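You operate a simulated robot arm through the tools that you are given. There is no shell and no other tool. Be economical: measure what you need, move in short steps, check, and stop when the job is done.

Carry out the task below with a simulated robot arm. There is one attempt and no reset: what you move stays moved.

TASK
Blot the water and coal notepads, then weigh the water one down with the glass paperweight.
Fine: no smudges; put the blotter back.
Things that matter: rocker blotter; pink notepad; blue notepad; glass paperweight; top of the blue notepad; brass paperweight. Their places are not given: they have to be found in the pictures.

It is judged by the outcome, as a careful person would: the job done as asked, and still so three seconds after it is handed in. It fails if anything else is knocked over, pushed out of place, dropped, spilled or broken.

THE ROBOT
A 6-joint arm with a two-finger parallel gripper, fixed in place. Base frame: the origin is at the foot of the arm, x ahead of it, y to its left, z up. Lengths are in mm, angles in degrees, forces in N, time in s.
Its first joint turns from -66.0 to 66.0 degrees. Payload 2.7 kg.
Tool frame: the origin (TCP) lies between the finger pads and is the grasp point; the fingertips stand 23 mm ahead of it; z points along the fingers, y is the line along which they close. The gripper opens to 94 mm. The fingers are 38 mm wide and 10 mm thick; the gripper's body (54 by 96 mm) begins 39 mm behind the TCP.
Orientation is that of the tool frame in the base frame, as a unit quaternion [w, x, y, z]. With the fingers straight down and closing along the base's y, the tool's x points along the base's -x, its y along +y and its z along -z.

THE INTERFACE
- The arm moves only by the tool apply_moves. Its argument "steps" is a list of rows, each an object (a shift or turn left out is 0, a gripper value left out holds the last) with "offset": the shift along the tool's x, y, z in mm, a list of three; "turn": the turn, a rotation vector about the tool's x, y, z in rad, a list of three; "jaw": the finger opening in mm, from 0 to 94. In form: [{"offset": [dx, dy, dz], "turn": [rx, ry, rz], "jaw": jaw}, ...]. A call has 1 to 10 rows; each row shifts and turns the commanded pose from where the row before left it, along the tool's axes as they then stand. A row lasts 0.2 s, in which the tool goes at most 50 mm and 8.6 degrees; a call with a longer step from one row to the next is refused whole, and so is a gripper value outside its range. A pose out of reach is approached as far as the arm can. The call stops where the force on the tool passes 40 N (or 10 N more than at its start, if that is more) or the arm is blocked; 0.2 s more then pass. The fingers move at their own pace (about 45 mm/s each) and stop on an object; they squeeze with about 26 N. The grip force told is the motor's: it shows also when the fingers shut on nothing. Time passes only in rows, and 0.2 s behind the last, so rows that do not move let the fingers close. It gives the time, the measured TCP pose, the force on the tool (base axes), the opening and the grip force at its end, in the units of the frame above (readings bear some noise).
- Cameras (640 x 400 px; columns grow to the right, rows downward): "scene" is fixed at [52.5, -417.6, 1403.4]; the picture's right is [0.93, -0.37, 0.00], its down [-0.21, -0.53, -0.82] and it looks along [0.30, 0.77, -0.57] (base axes); focal length 324 px, centre (320, 200). "wrist" rides on the gripper at [-39, 0, -44] in the tool frame; the picture's right is [0.00, -1.00, 0.00], its down [0.97, 0.00, -0.24] and it looks along [0.24, 0.00, 0.97] (tool axes); focal length 218 px, centre (320, 200).
- snapshot(camera): a new picture of that camera. No time passes.
- point_at(camera, pixels): for up to 12 pixels [column, row] of the newest picture of that camera ("zoom" is the newest enlarged one), the place [x, y, z] in the base frame of the surface seen there, good to about 2 mm. No time passes.
- enlarge(camera, box): a new picture of the part [left, top, right, bottom] of that camera's present view, enlarged. No time passes.
- close_job(): hands the job in; it is judged then, once.

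Work in short steps. Measure before you move; look again where a grasp or a placing could have gone wrong, and mend it. You have 80 turns and 54 pictures in all, those below and enlarged ones among them. Open the gripper and draw the arm clear of the work before you hand the job in, unless the task says otherwise; then end with one line.

The tools are called by a JSON object that holds its "method" and its "body". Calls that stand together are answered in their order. apply_moves: Moves the arm, as the interface text tells. Its arguments: {"type":"object","properties":{"steps":{"type":"array","items":{"type":"object","properties":{"offset":{"type":"array","items":{"type":"number"}},"turn":{"type":"array","items":{"type":"number"}},"jaw":{"type":"number"}}}}},"required":["steps"]} The other tools are called the same way: snapshot (camera) takes a picture; point_at (camera, pixels) gives the place of the surface under pixels of a picture; enlarge (camera, box) takes an enlarged picture of a part of a camera's view; close_job () hands the job in.

At the start:

```text
time: 0.0
ee_pos: [399.4, 196.9, 1066.9]
ee_rot: [0.0, -0.001, 1.0, 0.003]
wrist_force: [-0.3, 0.7, -0.2]
opening: 94.0
grip_force: 0.0
```

scene: 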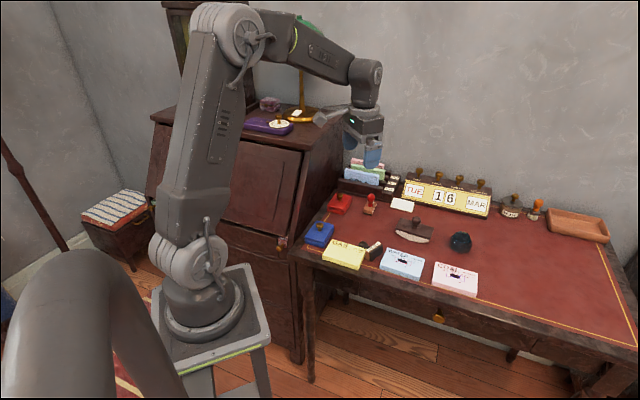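
wrist: 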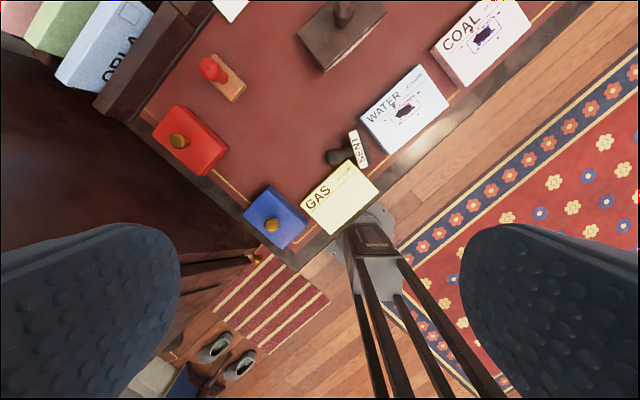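

The start pictures show the notepads on the desk; I enlarge to identify items.

{"method": "enlarge", "body": {"camera": "scene", "box": [290, 150, 490, 300]}}

{"method": "enlarge", "body": {"camera": "scene", "box": [230, 70, 400, 200]}}

{"method": "point_at", "body": {"camera": "scene", "pixels": [[402, 263], [455, 279], [413, 231], [460, 242], [344, 254], [374, 249], [269, 103], [278, 124], [480, 225], [438, 215], [402, 205]]}}

```text
2.67 times, centred on (390, 225) of scene
```

zoom: 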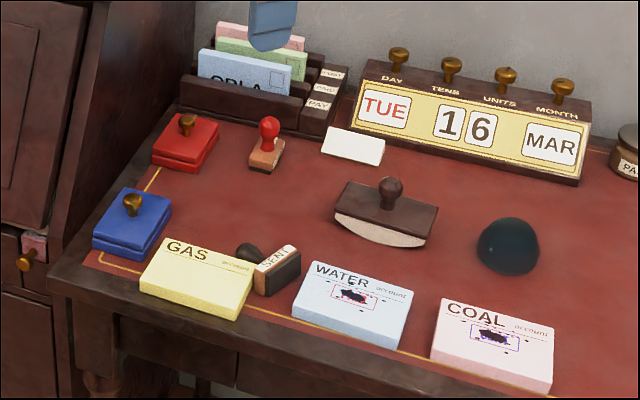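

```text
3.08 times, centred on (315, 135) of scene
```

zoom: 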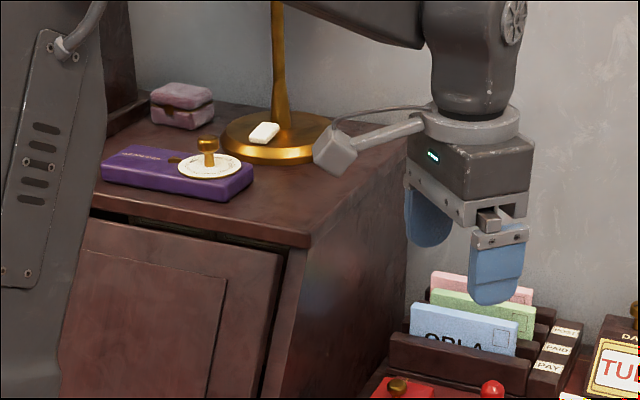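

```text
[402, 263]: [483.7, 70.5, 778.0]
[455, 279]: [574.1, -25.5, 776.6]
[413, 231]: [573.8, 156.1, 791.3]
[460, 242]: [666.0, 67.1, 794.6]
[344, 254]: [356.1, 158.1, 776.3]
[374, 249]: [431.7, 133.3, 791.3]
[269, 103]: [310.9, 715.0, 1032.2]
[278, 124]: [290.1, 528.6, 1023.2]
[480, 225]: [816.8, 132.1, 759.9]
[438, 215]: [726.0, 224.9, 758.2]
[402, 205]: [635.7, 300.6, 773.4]
```

Depth from the scene puts the desk at z≈760, against the 396 stated. I cross-check with the wrist camera.

{"method": "point_at", "body": {"camera": "wrist", "pixels": [[405, 110], [484, 38], [342, 44], [345, 150], [340, 195], [367, 90], [412, 65], [450, 98], [390, 154], [300, 100], [280, 20]]}}

{"method": "snapshot", "body": {"camera": "wrist"}}

```text
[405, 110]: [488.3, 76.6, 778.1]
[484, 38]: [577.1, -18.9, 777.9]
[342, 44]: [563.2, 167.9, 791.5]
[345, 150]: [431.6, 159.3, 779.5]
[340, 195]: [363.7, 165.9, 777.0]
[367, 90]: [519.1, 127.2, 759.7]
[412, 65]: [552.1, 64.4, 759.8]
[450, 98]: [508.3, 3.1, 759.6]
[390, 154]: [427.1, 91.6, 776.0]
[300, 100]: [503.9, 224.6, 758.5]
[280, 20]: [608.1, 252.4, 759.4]
```

```text
49 pictures are left
```

wrist: 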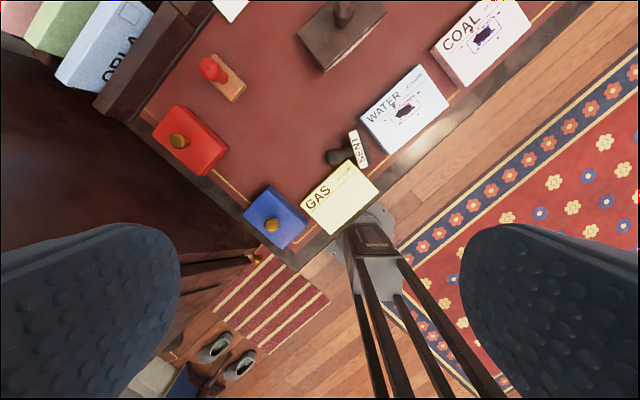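

Both cameras agree on a desktop at z≈760 (blotter around [567,162], pads with tops ≈777). I move the wrist camera over the blotter/paperweight.

{"method": "apply_moves", "body": {"steps": [{"offset": [-40, -15, 20]}, {"offset": [-40, -15, 20]}, {"offset": [-40, -15, 20]}, {"offset": [-40, -15, 10]}, {"offset": [-30, -10, 0]}]}}

{"method": "snapshot", "body": {"camera": "wrist"}}

```text
time: 1.2
ee_pos: [590.3, 127.6, 996.4]
ee_rot: [-0.001, -0.001, 1.0, 0.002]
wrist_force: [-0.5, 0.8, 1.0]
opening: 94.1
grip_force: 0.0
```

```text
48 pictures are left
```

wrist: 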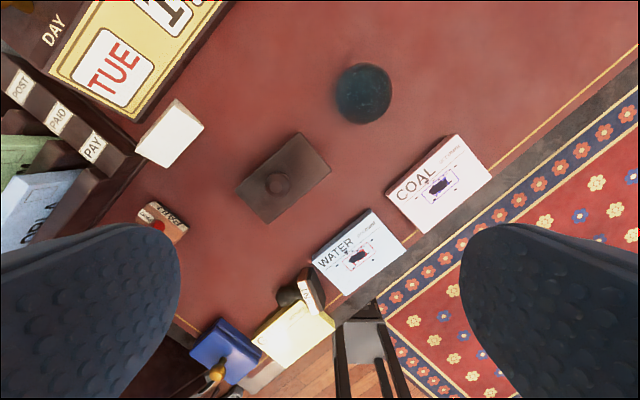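

Reach is fine. I measure the blotter (knob at 278,183), pads, and dome (363,92).

{"method": "point_at", "body": {"camera": "wrist", "pixels": [[278, 183], [238, 186], [298, 134], [330, 172], [270, 222], [363, 92], [336, 93], [391, 92], [364, 64], [364, 121], [300, 155], [255, 200]]}}

{"method": "point_at", "body": {"camera": "wrist", "pixels": [[369, 209], [407, 252], [347, 296], [312, 260], [358, 258], [455, 135], [491, 178], [433, 233], [387, 194], [440, 185], [312, 290], [288, 295]]}}

{"method": "enlarge", "body": {"camera": "wrist", "box": [220, 50, 500, 310]}}

{"method": "enlarge", "body": {"camera": "scene", "box": [380, 200, 500, 300]}}

```text
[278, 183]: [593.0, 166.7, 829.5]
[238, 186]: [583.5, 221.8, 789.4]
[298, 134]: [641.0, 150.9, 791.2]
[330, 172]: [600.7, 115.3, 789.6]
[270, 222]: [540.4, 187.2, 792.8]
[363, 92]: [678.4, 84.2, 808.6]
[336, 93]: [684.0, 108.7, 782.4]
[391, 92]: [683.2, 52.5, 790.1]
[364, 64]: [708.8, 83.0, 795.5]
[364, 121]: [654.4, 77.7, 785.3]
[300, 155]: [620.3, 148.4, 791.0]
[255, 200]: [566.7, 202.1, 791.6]
```

```text
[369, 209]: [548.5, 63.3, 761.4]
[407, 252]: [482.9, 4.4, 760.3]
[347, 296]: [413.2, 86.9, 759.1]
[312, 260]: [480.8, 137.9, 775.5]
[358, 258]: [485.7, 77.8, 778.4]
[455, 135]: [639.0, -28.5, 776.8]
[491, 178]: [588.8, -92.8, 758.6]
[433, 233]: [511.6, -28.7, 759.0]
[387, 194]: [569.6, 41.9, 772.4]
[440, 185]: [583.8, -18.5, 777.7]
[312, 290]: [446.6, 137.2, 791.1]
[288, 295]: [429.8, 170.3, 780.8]
```

```text
1.54 times, centred on (360, 180) of wrist
```

zoom: 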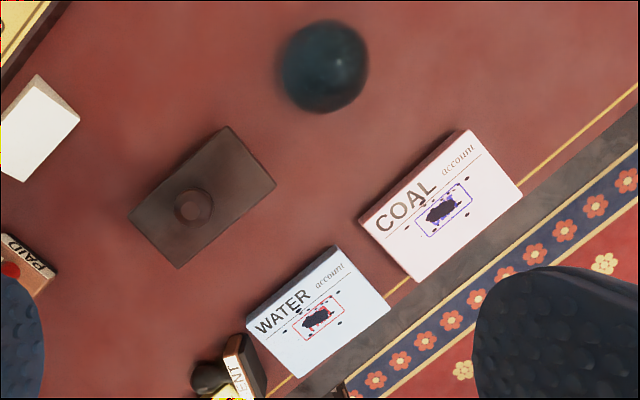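

```text
4.00 times, centred on (440, 250) of scene
```

zoom: 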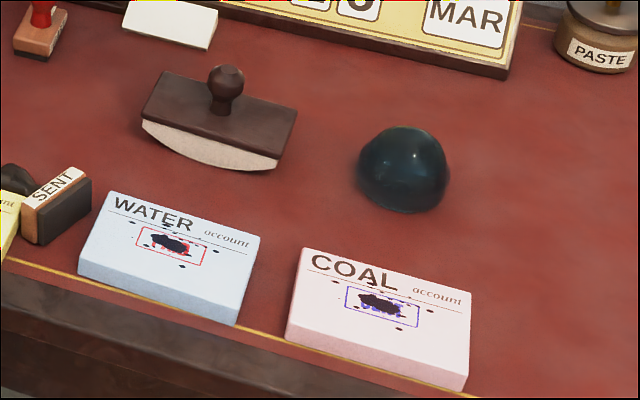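

I measure the blotter's curved underside in the current zoom.

{"method": "point_at", "body": {"camera": "zoom", "pixels": [[144, 128], [146, 121], [165, 145], [190, 155], [220, 164], [245, 168], [274, 167], [276, 160], [226, 68], [222, 90], [222, 108], [210, 140]]}}

{"method": "enlarge", "body": {"camera": "scene", "box": [385, 205, 445, 250]}}

```text
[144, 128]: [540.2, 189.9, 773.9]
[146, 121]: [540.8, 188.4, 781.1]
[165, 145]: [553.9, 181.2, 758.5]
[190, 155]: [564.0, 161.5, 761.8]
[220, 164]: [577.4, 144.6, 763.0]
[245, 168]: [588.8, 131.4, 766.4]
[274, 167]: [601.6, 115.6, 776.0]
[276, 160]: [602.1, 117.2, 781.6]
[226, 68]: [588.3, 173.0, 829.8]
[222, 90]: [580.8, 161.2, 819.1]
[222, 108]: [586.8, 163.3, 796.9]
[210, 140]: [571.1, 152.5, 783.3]
```

```text
8.89 times, centred on (415, 228) of scene
```

zoom: 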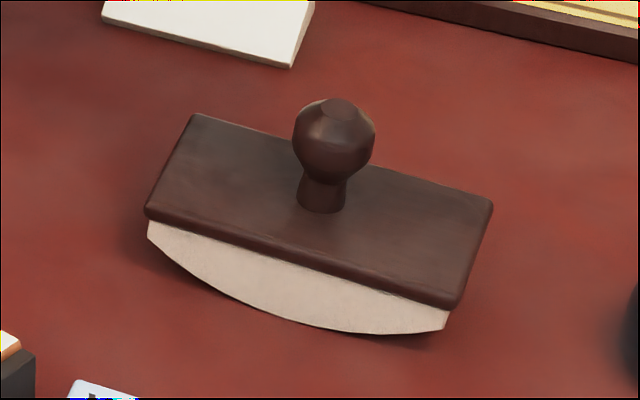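

The blotter is a rocker of radius ≈75 mm along its long axis. I check the SENT stamp's clearance to the water pad and the ink extents.

{"method": "enlarge", "body": {"camera": "wrist", "box": [280, 200, 420, 300]}}

{"method": "point_at", "body": {"camera": "wrist", "pixels": [[325, 312], [316, 276], [310, 270], [298, 270], [300, 285], [320, 300], [365, 212], [403, 250], [350, 290], [316, 262], [330, 240], [345, 290]]}}

```text
4.00 times, centred on (350, 250) of wrist
```

zoom: 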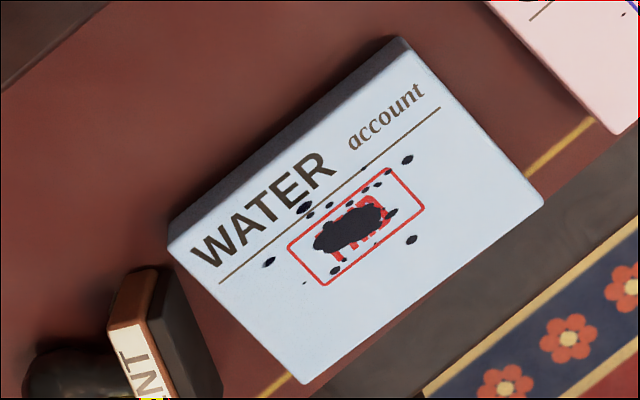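

```text
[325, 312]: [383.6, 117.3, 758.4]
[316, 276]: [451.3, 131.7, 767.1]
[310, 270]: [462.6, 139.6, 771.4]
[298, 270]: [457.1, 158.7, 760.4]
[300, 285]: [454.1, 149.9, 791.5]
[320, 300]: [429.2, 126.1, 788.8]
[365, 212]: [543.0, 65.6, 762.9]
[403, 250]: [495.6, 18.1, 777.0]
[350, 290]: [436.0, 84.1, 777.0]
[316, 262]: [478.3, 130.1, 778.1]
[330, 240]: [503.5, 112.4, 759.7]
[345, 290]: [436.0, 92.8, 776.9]
```

Measure ink extents and pad corners in the zoom.

{"method": "point_at", "body": {"camera": "zoom", "pixels": [[350, 228], [355, 226], [269, 262], [407, 160], [411, 240], [304, 207], [305, 283], [172, 248], [402, 42], [540, 200], [304, 380], [218, 375]]}}

{"method": "enlarge", "body": {"camera": "wrist", "box": [370, 130, 510, 230]}}

```text
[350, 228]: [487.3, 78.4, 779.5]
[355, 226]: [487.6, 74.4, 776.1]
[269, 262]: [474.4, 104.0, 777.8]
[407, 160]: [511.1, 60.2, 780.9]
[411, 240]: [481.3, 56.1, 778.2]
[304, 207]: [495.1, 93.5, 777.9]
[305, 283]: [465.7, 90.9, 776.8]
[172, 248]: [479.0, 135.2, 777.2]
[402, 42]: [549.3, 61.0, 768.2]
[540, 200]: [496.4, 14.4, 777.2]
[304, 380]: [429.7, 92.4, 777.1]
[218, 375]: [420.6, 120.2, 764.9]
```

```text
4.00 times, centred on (440, 180) of wrist
```

zoom: 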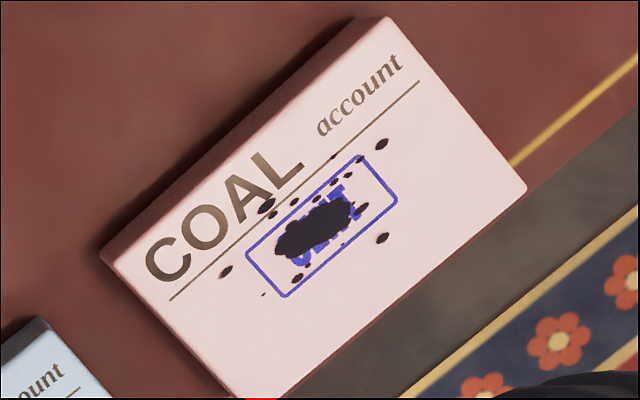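

Pads are ~102×65, aligned at −50° with the blotter; ink spans ±31 mm along the pad. I rotate the gripper so it closes along the blotter's long axis, and centre above the knob (≈591.5,168).

{"method": "apply_moves", "body": {"steps": [{"offset": [-1, 40, 20]}, {"turn": [0, 0, -0.14], "offset": [0, 0, 20]}, {"turn": [0, 0, -0.14], "offset": [0, 0, 20]}, {"turn": [0, 0, -0.14], "offset": [0, 0, 20]}, {"turn": [0, 0, -0.14], "offset": [0, 0, 20]}, {"turn": [0, 0, -0.138]}, {}]}}

{"method": "snapshot", "body": {"camera": "wrist"}}

```text
time: 2.8
ee_pos: [590.8, 167.7, 897.6]
ee_rot: [0.001, -0.343, 0.939, 0.001]
wrist_force: [-0.6, 0.1, -1.1]
opening: 93.8
grip_force: 0.0
```

```text
42 pictures are left
```

wrist: 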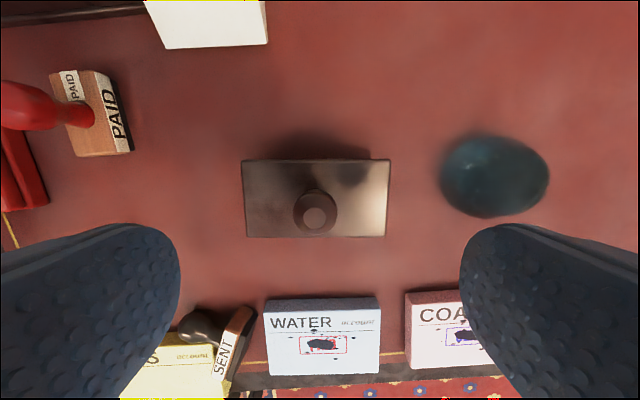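

Aligned. Check knob centre more exactly.

{"method": "point_at", "body": {"camera": "wrist", "pixels": [[315, 215], [315, 192], [294, 212], [336, 212], [243, 160], [390, 159], [386, 237], [247, 237], [300, 232]]}}

```text
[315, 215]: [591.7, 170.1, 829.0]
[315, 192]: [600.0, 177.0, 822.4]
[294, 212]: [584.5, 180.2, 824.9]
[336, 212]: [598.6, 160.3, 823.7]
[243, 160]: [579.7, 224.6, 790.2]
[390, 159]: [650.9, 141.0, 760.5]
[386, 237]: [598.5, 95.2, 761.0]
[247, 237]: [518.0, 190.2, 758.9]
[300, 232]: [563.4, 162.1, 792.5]
```

Descend to z≈820 and close on the knob.

{"method": "apply_moves", "body": {"steps": [{"offset": [-2, 1.3, 30]}, {"offset": [0, 0, 30]}, {"offset": [0, 0, 17.5]}, {}, {"jaw": 10}, {}, {}, {}, {}, {}]}}

{"method": "snapshot", "body": {"camera": "scene"}}

```text
time: 5.0
ee_pos: [592.2, 169.1, 818.8]
ee_rot: [0.0, -0.342, 0.94, 0.002]
wrist_force: [-0.3, -0.2, 0.5]
opening: 25.0
grip_force: 25.8
```

```text
41 pictures are left
```

scene: 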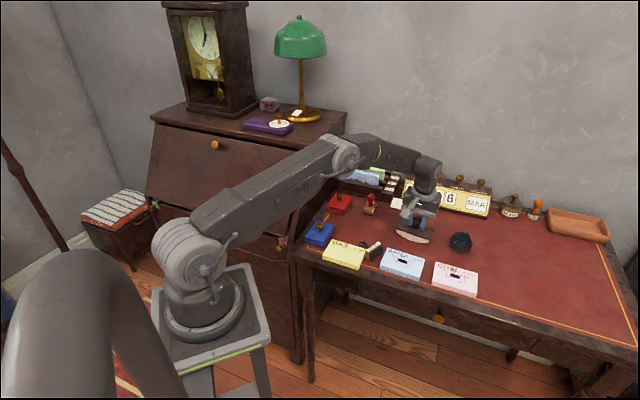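

Gripped (opening 25). Lift straight up and move above the water pad.

{"method": "apply_moves", "body": {"steps": [{"offset": [0, 0, -25]}, {"offset": [0, 0, -30]}, {"offset": [35, -1, 0]}, {"offset": [35, -1, 0]}, {"offset": [35, -1, 0]}, {"offset": [34.5, -1.4, 0]}, {}]}}

{"method": "enlarge", "body": {"camera": "scene", "box": [340, 190, 500, 300]}}

{"method": "snapshot", "body": {"camera": "wrist"}}

```text
time: 6.6
ee_pos: [489.2, 76.6, 874.5]
ee_rot: [0.0, -0.342, 0.94, 0.001]
wrist_force: [0.1, 0.0, -3.1]
opening: 25.0
grip_force: 26.1
```

```text
3.64 times, centred on (420, 245) of scene
```

zoom: 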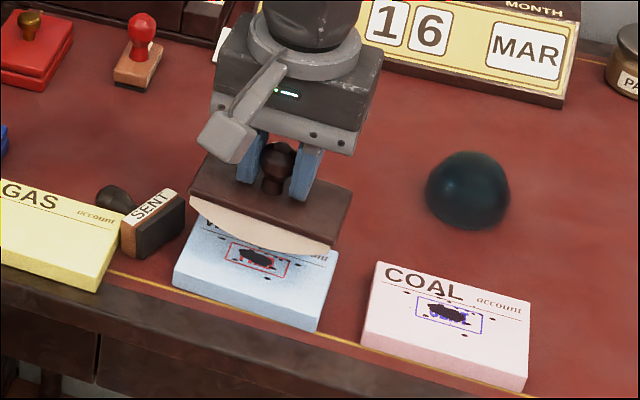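

```text
39 pictures are left
```

wrist: 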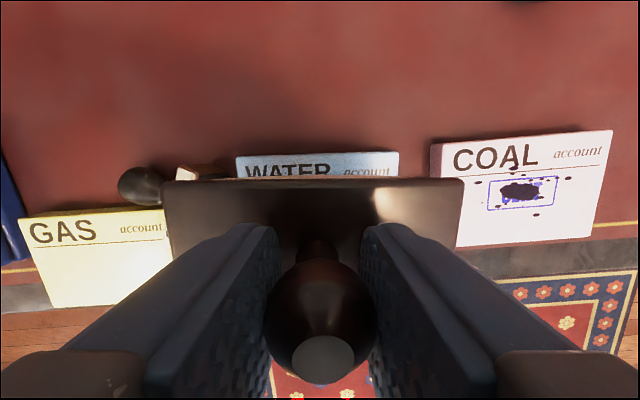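

Over the pad at (489,77). Descend gently toward contact expected near z≈836.8.

{"method": "apply_moves", "body": {"steps": [{"offset": [0, 0, 18]}, {"offset": [0, 0, 14]}, {"offset": [0, 0, 4]}, {}, {"offset": [0, 0, 1]}, {}]}}

```text
time: 8.0
ee_pos: [488.2, 75.8, 837.8]
ee_rot: [0.001, -0.342, 0.94, 0.0]
wrist_force: [-0.7, 0.3, 1.7]
opening: 25.3
grip_force: 26.0
```

Contact begins (force z from −3 to +1.7). Press slightly more.

{"method": "apply_moves", "body": {"steps": [{"offset": [0, 0, 1]}, {}, {}]}}

```text
time: 8.8
ee_pos: [489.1, 77.0, 836.6]
ee_rot: [0.001, -0.343, 0.939, 0.001]
wrist_force: [-2.2, -0.8, 13.2]
opening: 24.9
grip_force: 26.1
```

Pressed at ≈16 N. Before rocking, I lift straight up to test the step convention in air and measure the rocker's curve.

{"method": "apply_moves", "body": {"steps": [{"offset": [0, 0, -5]}, {"offset": [0, 0, -30]}, {}, {}]}}

{"method": "enlarge", "body": {"camera": "scene", "box": [376, 225, 440, 265]}}

```text
time: 9.8
ee_pos: [489.2, 76.0, 870.9]
ee_rot: [0.001, -0.342, 0.94, 0.002]
wrist_force: [0.7, 0.4, -3.9]
opening: 24.8
grip_force: 26.2
```

```text
10.00 times, centred on (408, 245) of scene
```

zoom: 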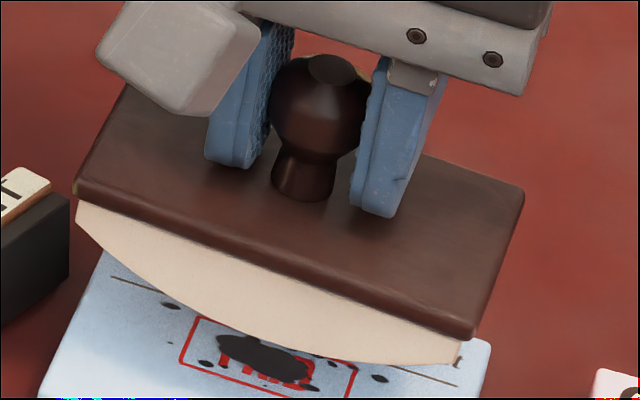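

{"method": "point_at", "body": {"camera": "zoom", "pixels": [[79, 205], [80, 230], [110, 262], [150, 290], [200, 317], [250, 337], [300, 351], [350, 359], [400, 363], [440, 362], [457, 360], [460, 340]]}}

{"method": "apply_moves", "body": {"steps": [{"offset": [0, -4.449, -0.044], "turn": [-0.075, 0, 0]}, {"offset": [0, -4.433, -0.465], "turn": [-0.075, 0, 0]}, {"offset": [0, -4.385, -0.885], "turn": [-0.075, 0, 0]}, {"offset": [0, -4.307, -1.299], "turn": [-0.075, 0, 0]}, {"offset": [0, -4.198, -1.707], "turn": [-0.075, 0, 0]}, {"offset": [0, -4.057, -2.105], "turn": [-0.075, 0, 0]}, {}, {}]}}

{"method": "enlarge", "body": {"camera": "scene", "box": [376, 225, 440, 265]}}

```text
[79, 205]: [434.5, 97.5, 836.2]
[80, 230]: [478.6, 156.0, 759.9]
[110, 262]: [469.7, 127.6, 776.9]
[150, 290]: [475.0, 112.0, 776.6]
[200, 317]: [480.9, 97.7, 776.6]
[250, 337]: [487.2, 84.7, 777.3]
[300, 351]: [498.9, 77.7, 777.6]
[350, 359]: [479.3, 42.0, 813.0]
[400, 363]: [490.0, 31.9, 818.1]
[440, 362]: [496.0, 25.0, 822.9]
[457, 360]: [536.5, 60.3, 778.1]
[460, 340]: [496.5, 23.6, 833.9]
```

```text
time: 11.6
ee_pos: [506.1, 54.6, 872.9]
ee_rot: [-0.076, -0.334, 0.916, 0.211]
wrist_force: [0.0, 0.1, -2.3]
opening: 25.1
grip_force: 25.6
```

```text
10.00 times, centred on (408, 245) of scene
```

zoom: 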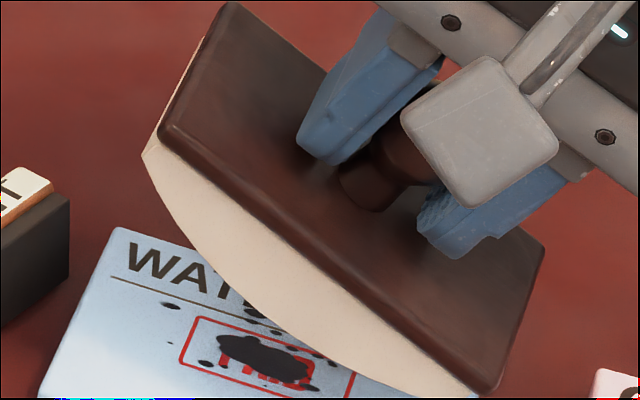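

The convention is confirmed (shift then turn). The refined radius is ≈87 mm. Return to level and hover, then touch down again.

{"method": "apply_moves", "body": {"steps": [{"turn": [0.09, 0, 0]}, {"turn": [0.09, 0, 0]}, {"turn": [0.09, 0, 0]}, {"turn": [0.09, 0, 0]}, {"turn": [0.09, 0, 0]}, {"offset": [0.4, 27.2, 0]}, {"offset": [0, 0, 20]}, {"offset": [0, 0, 10]}, {"offset": [0, 0, 3.5]}, {}]}}

```text
time: 13.8
ee_pos: [487.4, 76.4, 839.0]
ee_rot: [0.0, -0.343, 0.939, 0.002]
wrist_force: [-0.3, 0.2, -3.2]
opening: 24.8
grip_force: 25.6
```

{"method": "apply_moves", "body": {"steps": [{"offset": [0, 0, 1.2]}, {"offset": [0, 0, 0.6]}, {}]}}

```text
time: 14.6
ee_pos: [489.2, 77.2, 836.9]
ee_rot: [0.0, -0.343, 0.939, 0.002]
wrist_force: [-0.6, 0.5, -2.2]
opening: 24.9
grip_force: 25.9
```

{"method": "apply_moves", "body": {"steps": [{"offset": [0, 0, 0.6]}, {}, {}]}}

```text
time: 15.4
ee_pos: [486.6, 76.1, 837.3]
ee_rot: [0.001, -0.343, 0.939, 0.001]
wrist_force: [-0.3, -0.7, 6.5]
opening: 25.0
grip_force: 26.4
```

Light contact (≈9 N). Roll to the right with a rolling motion (no slip).

{"method": "apply_moves", "body": {"steps": [{"offset": [0, -3.869, -0.058], "turn": [-0.065, 0, 0]}, {"offset": [0, -3.857, -0.425], "turn": [-0.065, 0, 0]}, {"offset": [0, -3.821, -0.792], "turn": [-0.065, 0, 0]}, {}]}}

```text
time: 16.4
ee_pos: [495.9, 67.1, 838.8]
ee_rot: [-0.032, -0.342, 0.934, 0.093]
wrist_force: [-2.8, -0.9, 18.1]
opening: 25.0
grip_force: 25.1
```

Tangential force is small (no slipping); normal force rose to ~21 N, so I continue with slight extra lift.

{"method": "apply_moves", "body": {"steps": [{"offset": [0, -3.7, -1.5], "turn": [-0.065, 0, 0]}, {"offset": [0, -3.6, -1.8], "turn": [-0.065, 0, 0]}, {"offset": [0, -3.5, -2.0], "turn": [-0.065, 0, 0]}, {}]}}

```text
time: 17.4
ee_pos: [504.0, 59.5, 839.6]
ee_rot: [-0.066, -0.336, 0.921, 0.184]
wrist_force: [1.0, 2.0, 6.8]
opening: 25.0
grip_force: 25.8
```

Roll back to level.

{"method": "apply_moves", "body": {"steps": [{"offset": [0, 3.4, 2.09], "turn": [0.065, 0, 0]}, {"offset": [0, 3.5, 1.75], "turn": [0.065, 0, 0]}, {"offset": [0, 3.65, 1.4], "turn": [0.065, 0, 0]}, {"offset": [0, 3.76, 1.2], "turn": [0.065, 0, 0]}, {"offset": [0, 3.82, 0.9], "turn": [0.065, 0, 0]}, {"offset": [0, 3.857, 0.5], "turn": [0.065, 0, 0]}, {}]}}

```text
time: 19.0
ee_pos: [487.4, 76.6, 836.9]
ee_rot: [0.001, -0.343, 0.939, 0.001]
wrist_force: [-0.4, -2.7, 7.9]
opening: 24.6
grip_force: 26.2
```

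Back level with ~11 N contact. Roll to the left in two halves.

{"method": "apply_moves", "body": {"steps": [{"offset": [0, 3.869, -0.158], "turn": [0.065, 0, 0]}, {"offset": [0, 3.857, -0.525], "turn": [0.065, 0, 0]}, {"offset": [0, 3.821, -0.892], "turn": [0.065, 0, 0]}, {}]}}

```text
time: 20.0
ee_pos: [479.9, 85.9, 836.9]
ee_rot: [0.035, -0.341, 0.935, -0.09]
wrist_force: [0.8, -1.1, 4.0]
opening: 24.9
grip_force: 26.4
```

{"method": "apply_moves", "body": {"steps": [{"offset": [0, 3.75, -1.05], "turn": [0.065, 0, 0]}, {"offset": [0, 3.678, -1.45], "turn": [0.065, 0, 0]}, {"offset": [0, 3.573, -1.8], "turn": [0.065, 0, 0]}, {}]}}

```text
time: 21.0
ee_pos: [472.0, 94.8, 838.1]
ee_rot: [0.067, -0.336, 0.922, -0.181]
wrist_force: [0.3, -1.4, 0.1]
opening: 25.1
grip_force: 26.5
```

Contact is light (~3 N); press 0.4 mm straight down, then roll back to level.

{"method": "apply_moves", "body": {"steps": [{"offset": [0, 0.17, 0.42]}, {}, {"offset": [0, -3.5, 1.95], "turn": [-0.065, 0, 0]}, {"offset": [0, -3.6, 1.65], "turn": [-0.065, 0, 0]}, {"offset": [0, -3.7, 1.35], "turn": [-0.065, 0, 0]}, {"offset": [0, -3.761, 1.0], "turn": [-0.065, 0, 0]}, {"offset": [0, -3.821, 0.675], "turn": [-0.065, 0, 0]}, {"offset": [0, -3.857, 0.309], "turn": [-0.065, 0, 0]}, {}]}}

```text
time: 23.0
ee_pos: [487.4, 76.0, 837.4]
ee_rot: [0.0, -0.342, 0.94, 0.002]
wrist_force: [0.4, 0.1, 1.8]
opening: 25.1
grip_force: 26.1
```

Lift and move over the coal pad (ink ≈ 584,−18).

{"method": "apply_moves", "body": {"steps": [{"offset": [0, 0, -5]}, {"offset": [0, 0, -33]}, {"offset": [-3, -34, 0]}, {"offset": [-3, -34, 0]}, {"offset": [-3.6, -34, 0]}, {"offset": [-3.6, -32.4, 0]}, {}, {}]}}

{"method": "enlarge", "body": {"camera": "scene", "box": [360, 220, 500, 310]}}

{"method": "snapshot", "body": {"camera": "wrist"}}

```text
time: 24.8
ee_pos: [585.0, -18.3, 873.5]
ee_rot: [0.0, -0.343, 0.939, 0.001]
wrist_force: [0.0, 0.0, -2.8]
opening: 25.1
grip_force: 25.7
```

```text
4.44 times, centred on (430, 265) of scene
```

zoom: 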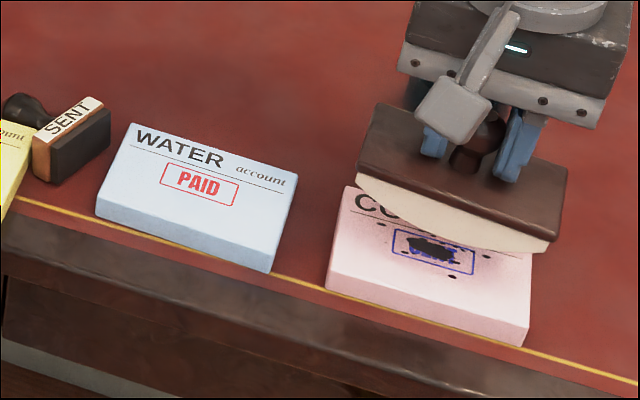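

```text
35 pictures are left
```

wrist: 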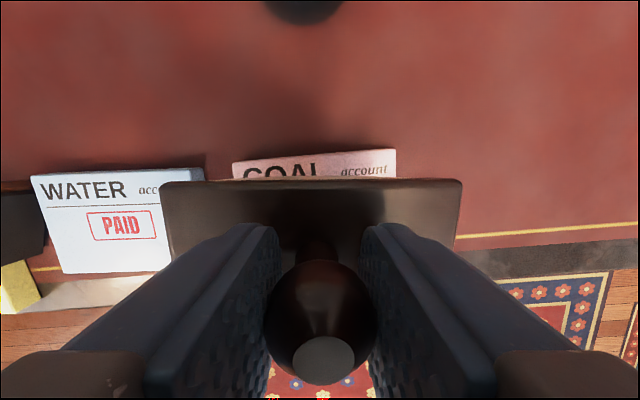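

The water pad is cleanly blotted (PAID, no ink). Now same on coal: descend to touch.

{"method": "apply_moves", "body": {"steps": [{"offset": [0, 0, 18]}, {"offset": [0, 0, 13]}, {"offset": [0, 0, 3.5]}, {}, {"offset": [0, 0, 1]}, {}]}}

```text
time: 26.2
ee_pos: [583.4, -18.6, 839.6]
ee_rot: [0.0, -0.342, 0.94, 0.001]
wrist_force: [-0.4, -0.6, -1.9]
opening: 24.9
grip_force: 25.8
```

{"method": "apply_moves", "body": {"steps": [{"offset": [0, 0, 1]}, {"offset": [0, 0, 0.5]}, {}]}}

```text
time: 27.0
ee_pos: [584.1, -17.9, 837.6]
ee_rot: [0.0, -0.343, 0.94, 0.001]
wrist_force: [0.3, -0.4, -1.0]
opening: 25.3
grip_force: 26.7
```

{"method": "apply_moves", "body": {"steps": [{"offset": [0, 0, 0.8]}, {}, {}]}}

```text
time: 27.8
ee_pos: [585.7, -18.3, 837.5]
ee_rot: [0.001, -0.343, 0.939, 0.0]
wrist_force: [-0.9, -1.0, 3.6]
opening: 24.9
grip_force: 25.7
```

Contact ≈7 N. Roll right with the tuned values.

{"method": "apply_moves", "body": {"steps": [{"offset": [0, 0, 0.3]}, {"offset": [0, -3.869, -0.158], "turn": [-0.065, 0, 0]}, {"offset": [0, -3.857, -0.6], "turn": [-0.065, 0, 0]}, {"offset": [0, -3.821, -1.0], "turn": [-0.065, 0, 0]}, {}]}}

```text
time: 29.0
ee_pos: [592.8, -27.1, 837.6]
ee_rot: [-0.032, -0.341, 0.935, 0.092]
wrist_force: [2.8, 1.2, 5.6]
opening: 25.0
grip_force: 25.9
```

{"method": "apply_moves", "body": {"steps": [{"offset": [0, -3.763, -1.2], "turn": [-0.065, 0, 0]}, {"offset": [0, -3.678, -1.5], "turn": [-0.065, 0, 0]}, {"offset": [0, -3.573, -1.86], "turn": [-0.065, 0, 0]}, {}]}}

```text
time: 30.0
ee_pos: [592.5, -34.2, 839.6]
ee_rot: [-0.065, -0.337, 0.921, 0.184]
wrist_force: [2.0, 0.3, 5.0]
opening: 24.9
grip_force: 26.6
out of reach, approached as far as the arm can: row 3
```

Row 3 was at the reach limit. I lift straight off the pad to inspect.

{"method": "apply_moves", "body": {"steps": [{"offset": [0, 3.8, -9.25]}, {"offset": [0, 5.7, -14], "turn": [0.09, 0, 0]}, {"offset": [0, 8, -8], "turn": [0.1, 0, 0]}, {"offset": [0, 8, 0], "turn": [0.1, 0, 0]}, {"turn": [0.1, 0, 0]}, {}]}}

{"method": "enlarge", "body": {"camera": "scene", "box": [390, 220, 510, 310]}}

```text
time: 31.4
ee_pos: [583.4, -25.1, 876.4]
ee_rot: [0.001, -0.343, 0.939, 0.001]
wrist_force: [0.6, 0.5, -2.7]
opening: 25.0
grip_force: 26.3
```

```text
4.44 times, centred on (450, 265) of scene
```

zoom: 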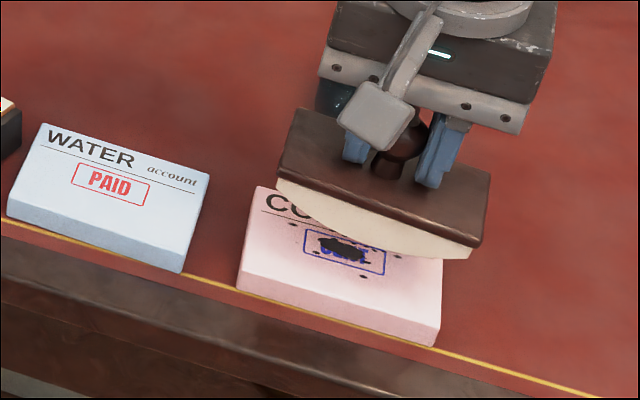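

No visible smudge on the visible part. I shift the blotter aside to view the whole coal pad.

{"method": "apply_moves", "body": {"steps": [{"offset": [-40, 0, -20]}, {"offset": [-20, 40, 0]}, {"offset": [0, 40, 0]}, {}]}}

{"method": "enlarge", "body": {"camera": "scene", "box": [415, 250, 495, 300]}}

{"method": "snapshot", "body": {"camera": "wrist"}}

```text
time: 32.4
ee_pos: [577.3, 74.0, 896.2]
ee_rot: [0.0, -0.342, 0.94, 0.001]
wrist_force: [0.3, 1.0, -3.0]
opening: 25.0
grip_force: 26.3
```

```text
8.00 times, centred on (455, 275) of scene
```

zoom: 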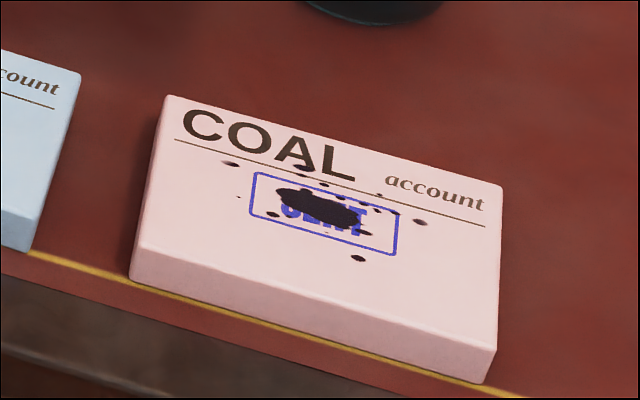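

```text
32 pictures are left
```

wrist: 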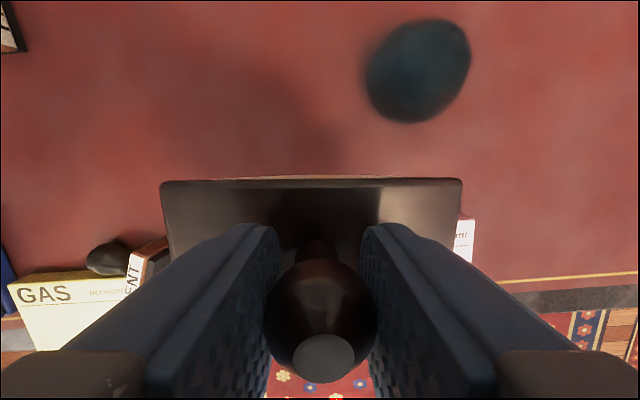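

No smudges. Measure the coal ink extents.

{"method": "point_at", "body": {"camera": "zoom", "pixels": [[320, 207], [231, 164], [238, 197], [421, 222], [358, 258], [303, 168], [325, 214], [167, 99], [499, 190], [132, 245], [492, 345]]}}

```text
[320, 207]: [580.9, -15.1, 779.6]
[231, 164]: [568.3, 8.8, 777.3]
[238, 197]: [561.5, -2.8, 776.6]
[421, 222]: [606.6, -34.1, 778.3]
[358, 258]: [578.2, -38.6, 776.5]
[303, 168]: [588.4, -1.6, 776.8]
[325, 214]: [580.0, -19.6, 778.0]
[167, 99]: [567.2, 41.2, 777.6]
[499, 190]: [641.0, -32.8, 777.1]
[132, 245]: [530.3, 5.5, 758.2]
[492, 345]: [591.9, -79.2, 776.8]
```

Ink centre ≈(581,−17). I start at (580.4,−24), shifted for reach, so right tilt needed is only 0.3 rad.

{"method": "apply_moves", "body": {"steps": [{"offset": [0, -39, 0]}, {"offset": [20, -38.1, 0]}, {"offset": [40.6, 0, 0]}, {"offset": [0, 0, 30]}, {"offset": [0, 0, 20]}, {"offset": [0, 0, 7]}, {}, {}]}}

```text
time: 34.2
ee_pos: [581.7, -24.0, 838.3]
ee_rot: [0.001, -0.342, 0.94, 0.001]
wrist_force: [0.0, 0.4, -4.0]
opening: 25.1
grip_force: 26.3
```

{"method": "apply_moves", "body": {"steps": [{"offset": [0, 0, 1]}, {}, {}]}}

```text
time: 35.0
ee_pos: [581.4, -24.2, 837.8]
ee_rot: [0.0, -0.343, 0.939, 0.001]
wrist_force: [-0.6, -0.1, -3.6]
opening: 25.0
grip_force: 26.3
```

{"method": "apply_moves", "body": {"steps": [{"offset": [0, 0, 0.9]}, {}, {}]}}

```text
time: 35.8
ee_pos: [582.4, -23.4, 837.2]
ee_rot: [0.0, -0.343, 0.939, 0.001]
wrist_force: [-0.1, 0.1, -1.8]
opening: 24.9
grip_force: 26.1
```

{"method": "apply_moves", "body": {"steps": [{"offset": [0, 0, 0.9]}, {}, {}]}}

```text
time: 36.6
ee_pos: [581.9, -24.9, 836.7]
ee_rot: [0.001, -0.343, 0.939, 0.001]
wrist_force: [-1.8, 0.3, 7.9]
opening: 25.2
grip_force: 26.8
```

Contact ≈11 N. Roll left first.

{"method": "apply_moves", "body": {"steps": [{"offset": [0, 3.869, -0.058], "turn": [0.065, 0, 0]}, {"offset": [0, 3.857, -0.425], "turn": [0.065, 0, 0]}, {"offset": [0, 3.821, -0.792], "turn": [0.065, 0, 0]}, {}]}}

```text
time: 37.6
ee_pos: [574.2, -15.9, 837.6]
ee_rot: [0.034, -0.341, 0.935, -0.091]
wrist_force: [2.1, -1.9, 8.4]
opening: 25.2
grip_force: 26.2
```

{"method": "apply_moves", "body": {"steps": [{"offset": [0, 3.763, -1.1], "turn": [0.065, 0, 0]}, {"offset": [0, 3.678, -1.45], "turn": [0.065, 0, 0]}, {"offset": [0, 3.573, -1.8], "turn": [0.065, 0, 0]}, {"offset": [0, 1.32, -0.77], "turn": [0.025, 0, 0]}, {}]}}

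```text
time: 38.8
ee_pos: [565.2, -4.2, 837.0]
ee_rot: [0.07, -0.334, 0.92, -0.193]
wrist_force: [-0.9, -3.3, 5.2]
opening: 25.0
grip_force: 26.0
```

Good (≈8 N). Roll back to level.

{"method": "apply_moves", "body": {"steps": [{"offset": [0, -1.3, 0.8], "turn": [-0.025, 0, 0]}, {"offset": [0, -3.45, 2.0], "turn": [-0.065, 0, 0]}, {"offset": [0, -3.573, 1.65], "turn": [-0.065, 0, 0]}, {"offset": [0, -3.68, 1.35], "turn": [-0.065, 0, 0]}, {"offset": [0, -3.761, 1.0], "turn": [-0.065, 0, 0]}, {"offset": [0, -3.821, 0.675], "turn": [-0.065, 0, 0]}, {"offset": [0, -3.857, 0.309], "turn": [-0.065, 0, 0]}, {}]}}

```text
time: 40.6
ee_pos: [582.9, -23.6, 836.2]
ee_rot: [0.001, -0.342, 0.94, 0.001]
wrist_force: [0.5, -1.3, 4.3]
opening: 24.7
grip_force: 25.6
```

Now roll right (in reach up to 0.3 rad), first half.

{"method": "apply_moves", "body": {"steps": [{"offset": [0, -3.869, -0.058], "turn": [-0.065, 0, 0]}, {"offset": [0, -3.857, -0.5], "turn": [-0.065, 0, 0]}, {"offset": [0, -3.821, -0.9], "turn": [-0.065, 0, 0]}, {}]}}

```text
time: 41.6
ee_pos: [590.2, -32.9, 838.8]
ee_rot: [-0.032, -0.341, 0.935, 0.092]
wrist_force: [0.4, 0.6, 10.5]
opening: 24.9
grip_force: 26.3
```

{"method": "apply_moves", "body": {"steps": [{"offset": [0, -3.763, -1.3], "turn": [-0.065, 0, 0]}, {"offset": [0, -2.28, -1.0], "turn": [-0.04, 0, 0]}, {}]}}

```text
time: 42.4
ee_pos: [593.9, -37.8, 837.8]
ee_rot: [-0.05, -0.339, 0.929, 0.141]
wrist_force: [2.9, 1.9, 11.1]
opening: 24.9
grip_force: 26.1
```

No reach issue. Roll back to level and lift.

{"method": "apply_moves", "body": {"steps": [{"offset": [0, 2.28, 0.98], "turn": [0.04, 0, 0]}, {"offset": [0, 3.68, 1.35], "turn": [0.065, 0, 0]}, {"offset": [0, 3.761, 1.04], "turn": [0.065, 0, 0]}, {"offset": [0, 3.821, 0.75], "turn": [0.065, 0, 0]}, {"offset": [0, 3.857, 0.35], "turn": [0.065, 0, 0]}, {}, {"offset": [0, 0, -5]}, {"offset": [0, 0, -40]}, {"offset": [-40, 0, 0]}, {}]}}

{"method": "enlarge", "body": {"camera": "scene", "box": [380, 230, 500, 305]}}

```text
time: 44.6
ee_pos: [612.9, 2.0, 880.5]
ee_rot: [0.0, -0.343, 0.939, 0.0]
wrist_force: [0.0, -0.1, -3.1]
opening: 25.1
grip_force: 26.0
```

```text
5.33 times, centred on (440, 268) of scene
```

zoom: 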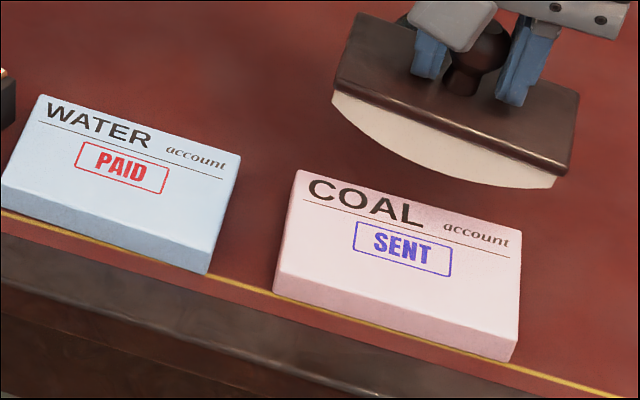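

Both pads are clean. Return the blotter to its original place (592.2,169.1).

{"method": "apply_moves", "body": {"steps": [{"offset": [-23, 35.3, 0]}, {"offset": [-23, 35.3, 0]}, {"offset": [-23, 35.3, 0]}, {"offset": [-22.6, 35.4, 0]}, {}, {"offset": [0, 0, 30]}, {"offset": [0, 0, 22]}, {"offset": [0, 0, 7]}, {}, {}]}}

```text
time: 46.8
ee_pos: [592.0, 168.5, 823.0]
ee_rot: [0.001, -0.343, 0.939, 0.001]
wrist_force: [0.5, -1.0, -1.9]
opening: 25.0
grip_force: 25.5
```

{"method": "apply_moves", "body": {"steps": [{"offset": [0, 0, 2]}, {"offset": [0, 0, 1]}, {}]}}

```text
time: 47.6
ee_pos: [591.6, 168.4, 820.2]
ee_rot: [0.0, -0.342, 0.94, 0.001]
wrist_force: [-0.8, 0.4, -2.0]
opening: 25.2
grip_force: 25.8
```

{"method": "apply_moves", "body": {"steps": [{"offset": [0, 0, 0.8]}, {}, {}]}}

```text
time: 48.4
ee_pos: [591.9, 169.9, 818.9]
ee_rot: [0.0, -0.343, 0.939, 0.001]
wrist_force: [-0.7, 0.0, -2.3]
opening: 24.9
grip_force: 25.9
```

{"method": "apply_moves", "body": {"steps": [{"offset": [0, 0, 0.7]}, {}, {}]}}

```text
time: 49.2
ee_pos: [591.6, 168.2, 819.3]
ee_rot: [0.001, -0.343, 0.939, 0.001]
wrist_force: [-2.3, -0.5, 1.6]
opening: 24.8
grip_force: 25.3
```

Contact with the desk. Release and raise; then look at it.

{"method": "apply_moves", "body": {"steps": [{"jaw": 35}, {}, {"jaw": 70}, {}, {}, {"offset": [0, 0, -30]}, {"offset": [0, 0, -40]}, {"offset": [0, 0, -40]}, {}]}}

{"method": "enlarge", "body": {"camera": "scene", "box": [380, 200, 500, 300]}}

{"method": "snapshot", "body": {"camera": "wrist"}}

```text
time: 51.2
ee_pos: [592.4, 168.4, 930.0]
ee_rot: [0.001, -0.343, 0.939, 0.001]
wrist_force: [0.5, 0.1, 0.4]
opening: 70.0
grip_force: 0.0
```

```text
4.00 times, centred on (440, 250) of scene
```

zoom: 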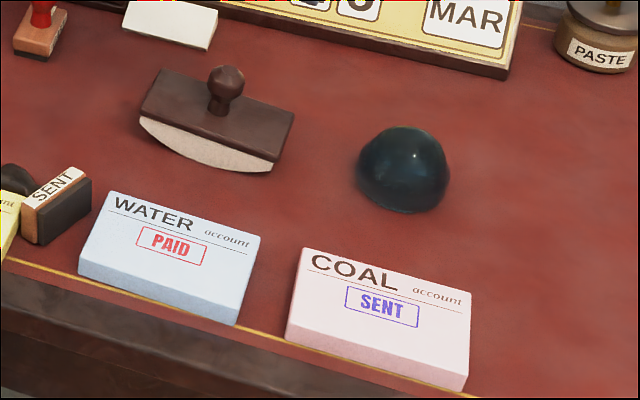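

```text
29 pictures are left
```

wrist: 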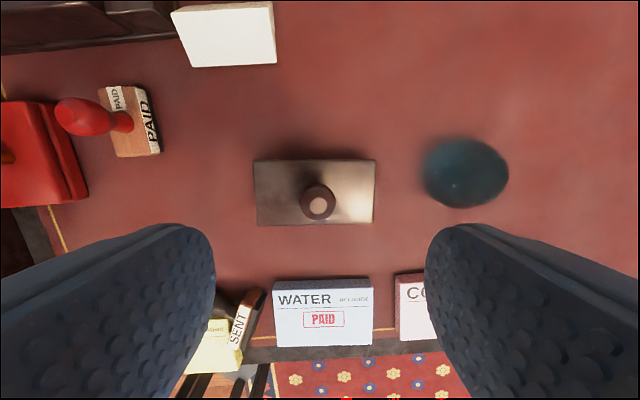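

Blotter is back. Now move over the dark glass dome (≈683,81) at height to measure it.

{"method": "apply_moves", "body": {"steps": [{"offset": [0, -30, 0], "jaw": 94}, {"offset": [0, -30, 0]}, {"offset": [0, -30, 0]}, {"offset": [-5, -28, 0]}, {}]}}

{"method": "snapshot", "body": {"camera": "wrist"}}

{"method": "enlarge", "body": {"camera": "scene", "box": [430, 220, 490, 260]}}

```text
time: 52.4
ee_pos: [637.3, 75.0, 926.0]
ee_rot: [0.001, -0.343, 0.939, 0.001]
wrist_force: [0.9, -1.1, 0.1]
opening: 94.0
grip_force: 0.1
out of reach, approached as far as the arm can: row 3, 4
```

```text
28 pictures are left
```

wrist: 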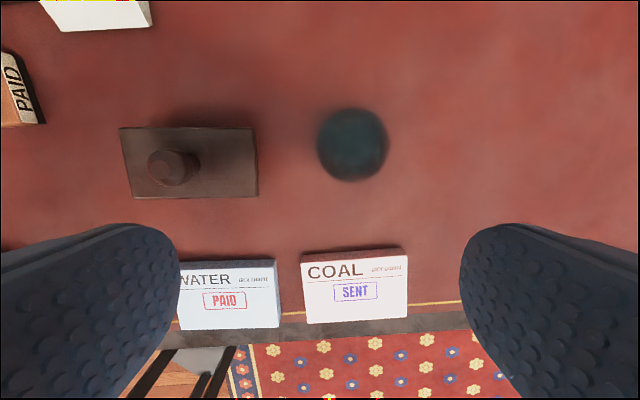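

```text
10.00 times, centred on (460, 240) of scene
```

zoom: 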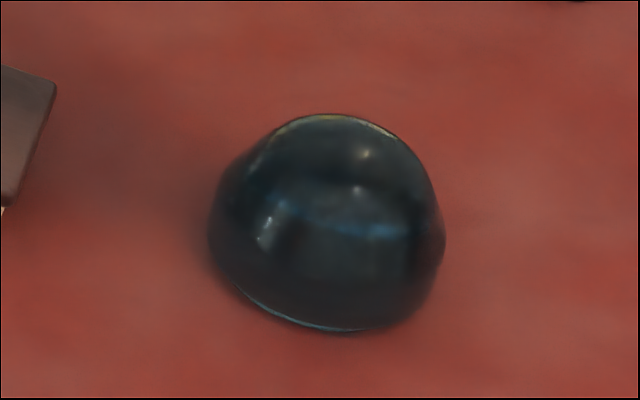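

The vertical pose is at its reach limit here (≈641 mm). I measure the dome exactly; I'll need to tilt the fingers outward to reach it.

{"method": "point_at", "body": {"camera": "wrist", "pixels": [[352, 145], [318, 146], [387, 146], [352, 110], [352, 180], [340, 130], [365, 160]]}}

{"method": "point_at", "body": {"camera": "zoom", "pixels": [[330, 122], [330, 220], [330, 325], [215, 235], [440, 240], [222, 190], [250, 295], [400, 318], [436, 280], [330, 300]]}}

```text
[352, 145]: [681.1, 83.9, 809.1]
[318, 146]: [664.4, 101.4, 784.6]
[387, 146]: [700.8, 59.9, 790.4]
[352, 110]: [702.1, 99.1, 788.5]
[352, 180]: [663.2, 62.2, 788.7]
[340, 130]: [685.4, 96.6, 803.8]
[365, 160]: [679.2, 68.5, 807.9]
```

```text
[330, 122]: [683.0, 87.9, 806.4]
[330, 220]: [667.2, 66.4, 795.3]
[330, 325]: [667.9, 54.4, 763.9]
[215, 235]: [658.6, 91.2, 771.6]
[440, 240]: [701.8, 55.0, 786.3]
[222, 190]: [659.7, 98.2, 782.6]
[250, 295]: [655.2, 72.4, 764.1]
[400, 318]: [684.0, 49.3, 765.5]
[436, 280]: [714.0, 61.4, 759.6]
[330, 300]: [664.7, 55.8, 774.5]
```

Dome centre ≈(682.7,80.6), Ø≈57, top 809. I retreat slightly, turn the closing axis tangential and tilt the fingers outward ~17°.

{"method": "apply_moves", "body": {"steps": [{"offset": [20, 10, 0]}, {"turn": [0, 0, 0.145]}, {"turn": [0, 0, 0.145]}, {"turn": [0, 0, 0.145]}, {"turn": [0, 0, 0.145]}, {"turn": [0, -0.1, 0]}, {"turn": [0, -0.1, 0]}, {"turn": [0, -0.1, 0]}, {}]}}

```text
time: 54.4
ee_pos: [616.7, 70.6, 925.9]
ee_rot: [0.15, -0.058, 0.987, 0.01]
wrist_force: [0.0, 0.9, 0.5]
opening: 93.8
grip_force: 0.1
```

Tilt is −0.3 rad. Move to 80 mm back along the approach line to the dome.

{"method": "apply_moves", "body": {"steps": [{"offset": [-11.6, 1, 34.8]}, {"offset": [-11.7, 1, 34.8]}, {}, {}]}}

{"method": "snapshot", "body": {"camera": "wrist"}}

```text
time: 55.4
ee_pos: [659.0, 78.0, 866.0]
ee_rot: [0.149, -0.059, 0.987, 0.009]
wrist_force: [-0.2, -0.4, -0.2]
opening: 93.9
grip_force: 0.1
```

```text
26 pictures are left
```

wrist: 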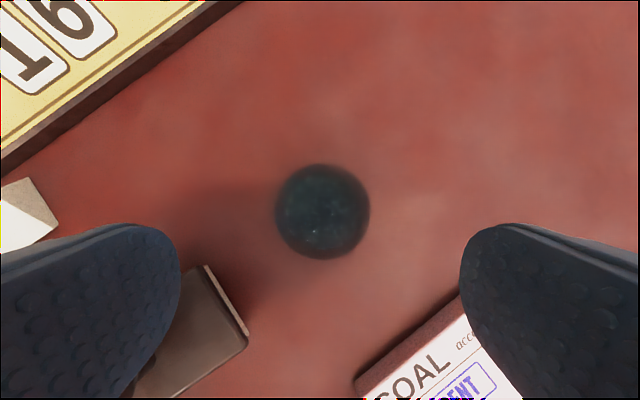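

The dome is centred between fingers. Descend along the approach line in steps.

{"method": "apply_moves", "body": {"steps": [{"offset": [0, 0, 30]}, {"offset": [0, 0, 25]}, {"offset": [0, 0, 15]}, {}]}}

{"method": "snapshot", "body": {"camera": "wrist"}}

{"method": "enlarge", "body": {"camera": "scene", "box": [410, 190, 510, 260]}}

```text
time: 56.4
ee_pos: [679.5, 81.0, 799.5]
ee_rot: [0.149, -0.059, 0.987, 0.01]
wrist_force: [0.6, -1.5, 1.0]
opening: 93.9
grip_force: 0.0
```

```text
25 pictures are left
```

wrist: 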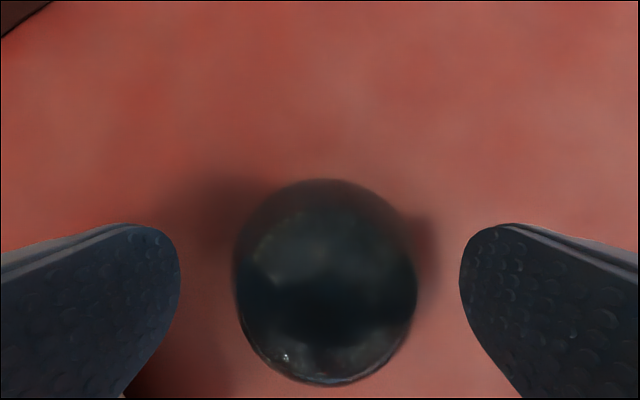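

```text
5.71 times, centred on (460, 225) of scene
```

zoom: 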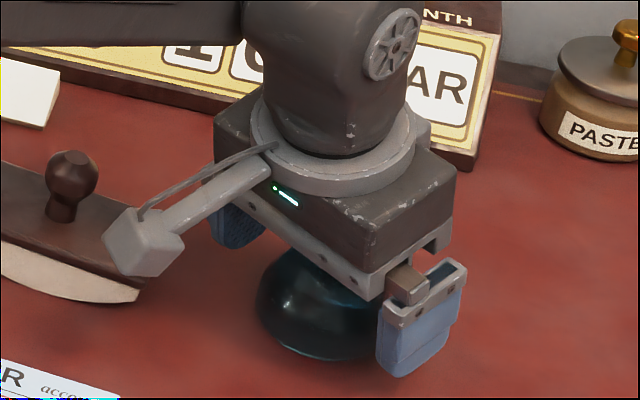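

Descend the last 9 mm and close.

{"method": "apply_moves", "body": {"steps": [{"offset": [0, 0, 9]}, {}, {"jaw": 40}, {}, {}, {}, {}, {}]}}

{"method": "snapshot", "body": {"camera": "wrist"}}

```text
time: 58.2
ee_pos: [681.8, 80.4, 791.3]
ee_rot: [0.15, -0.059, 0.987, 0.01]
wrist_force: [-0.3, 0.0, 0.0]
opening: 60.9
grip_force: 26.2
```

```text
23 pictures are left
```

wrist: 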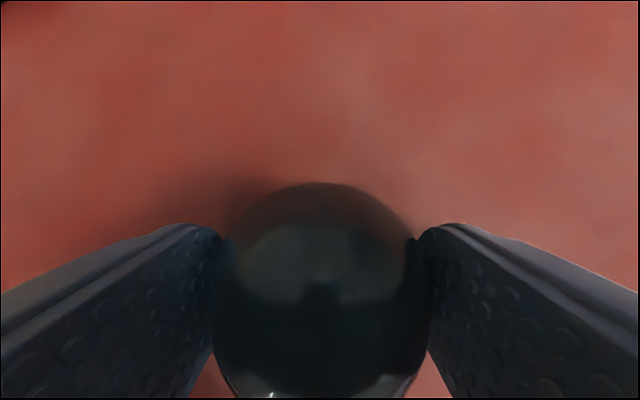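

Gripped (60.9 mm). Lift slightly and check.

{"method": "apply_moves", "body": {"steps": [{"offset": [-1.5, 0, -4.8]}, {"offset": [-1.5, 0, -9]}, {"offset": [0, 0, -20]}, {"offset": [0, 0, -20]}, {}]}}

{"method": "enlarge", "body": {"camera": "scene", "box": [380, 180, 510, 290]}}

```text
time: 59.4
ee_pos: [668.8, 79.4, 843.5]
ee_rot: [0.15, -0.059, 0.987, 0.01]
wrist_force: [-1.1, -0.3, -2.3]
opening: 61.1
grip_force: 26.0
```

```text
3.64 times, centred on (445, 235) of scene
```

zoom: 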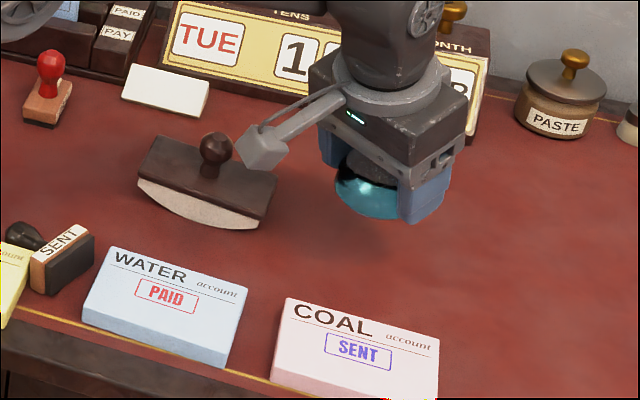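

It's glass and held firmly. Raise and move above the water pad centre (488,75).

{"method": "apply_moves", "body": {"steps": [{"offset": [10.05, 2.34, -34.55]}, {"offset": [10.05, 2.34, -34.55]}, {"offset": [33.5, 3.1, -10.4]}, {"offset": [33.5, 3.1, -10.4]}, {"offset": [33.5, 3.1, -10.4]}, {"offset": [33.5, 3.1, -10.4]}, {}, {}]}}

```text
time: 61.2
ee_pos: [487.5, 75.3, 902.3]
ee_rot: [0.149, -0.058, 0.987, 0.009]
wrist_force: [0.8, 0.1, -3.2]
opening: 60.8
grip_force: 25.8
```

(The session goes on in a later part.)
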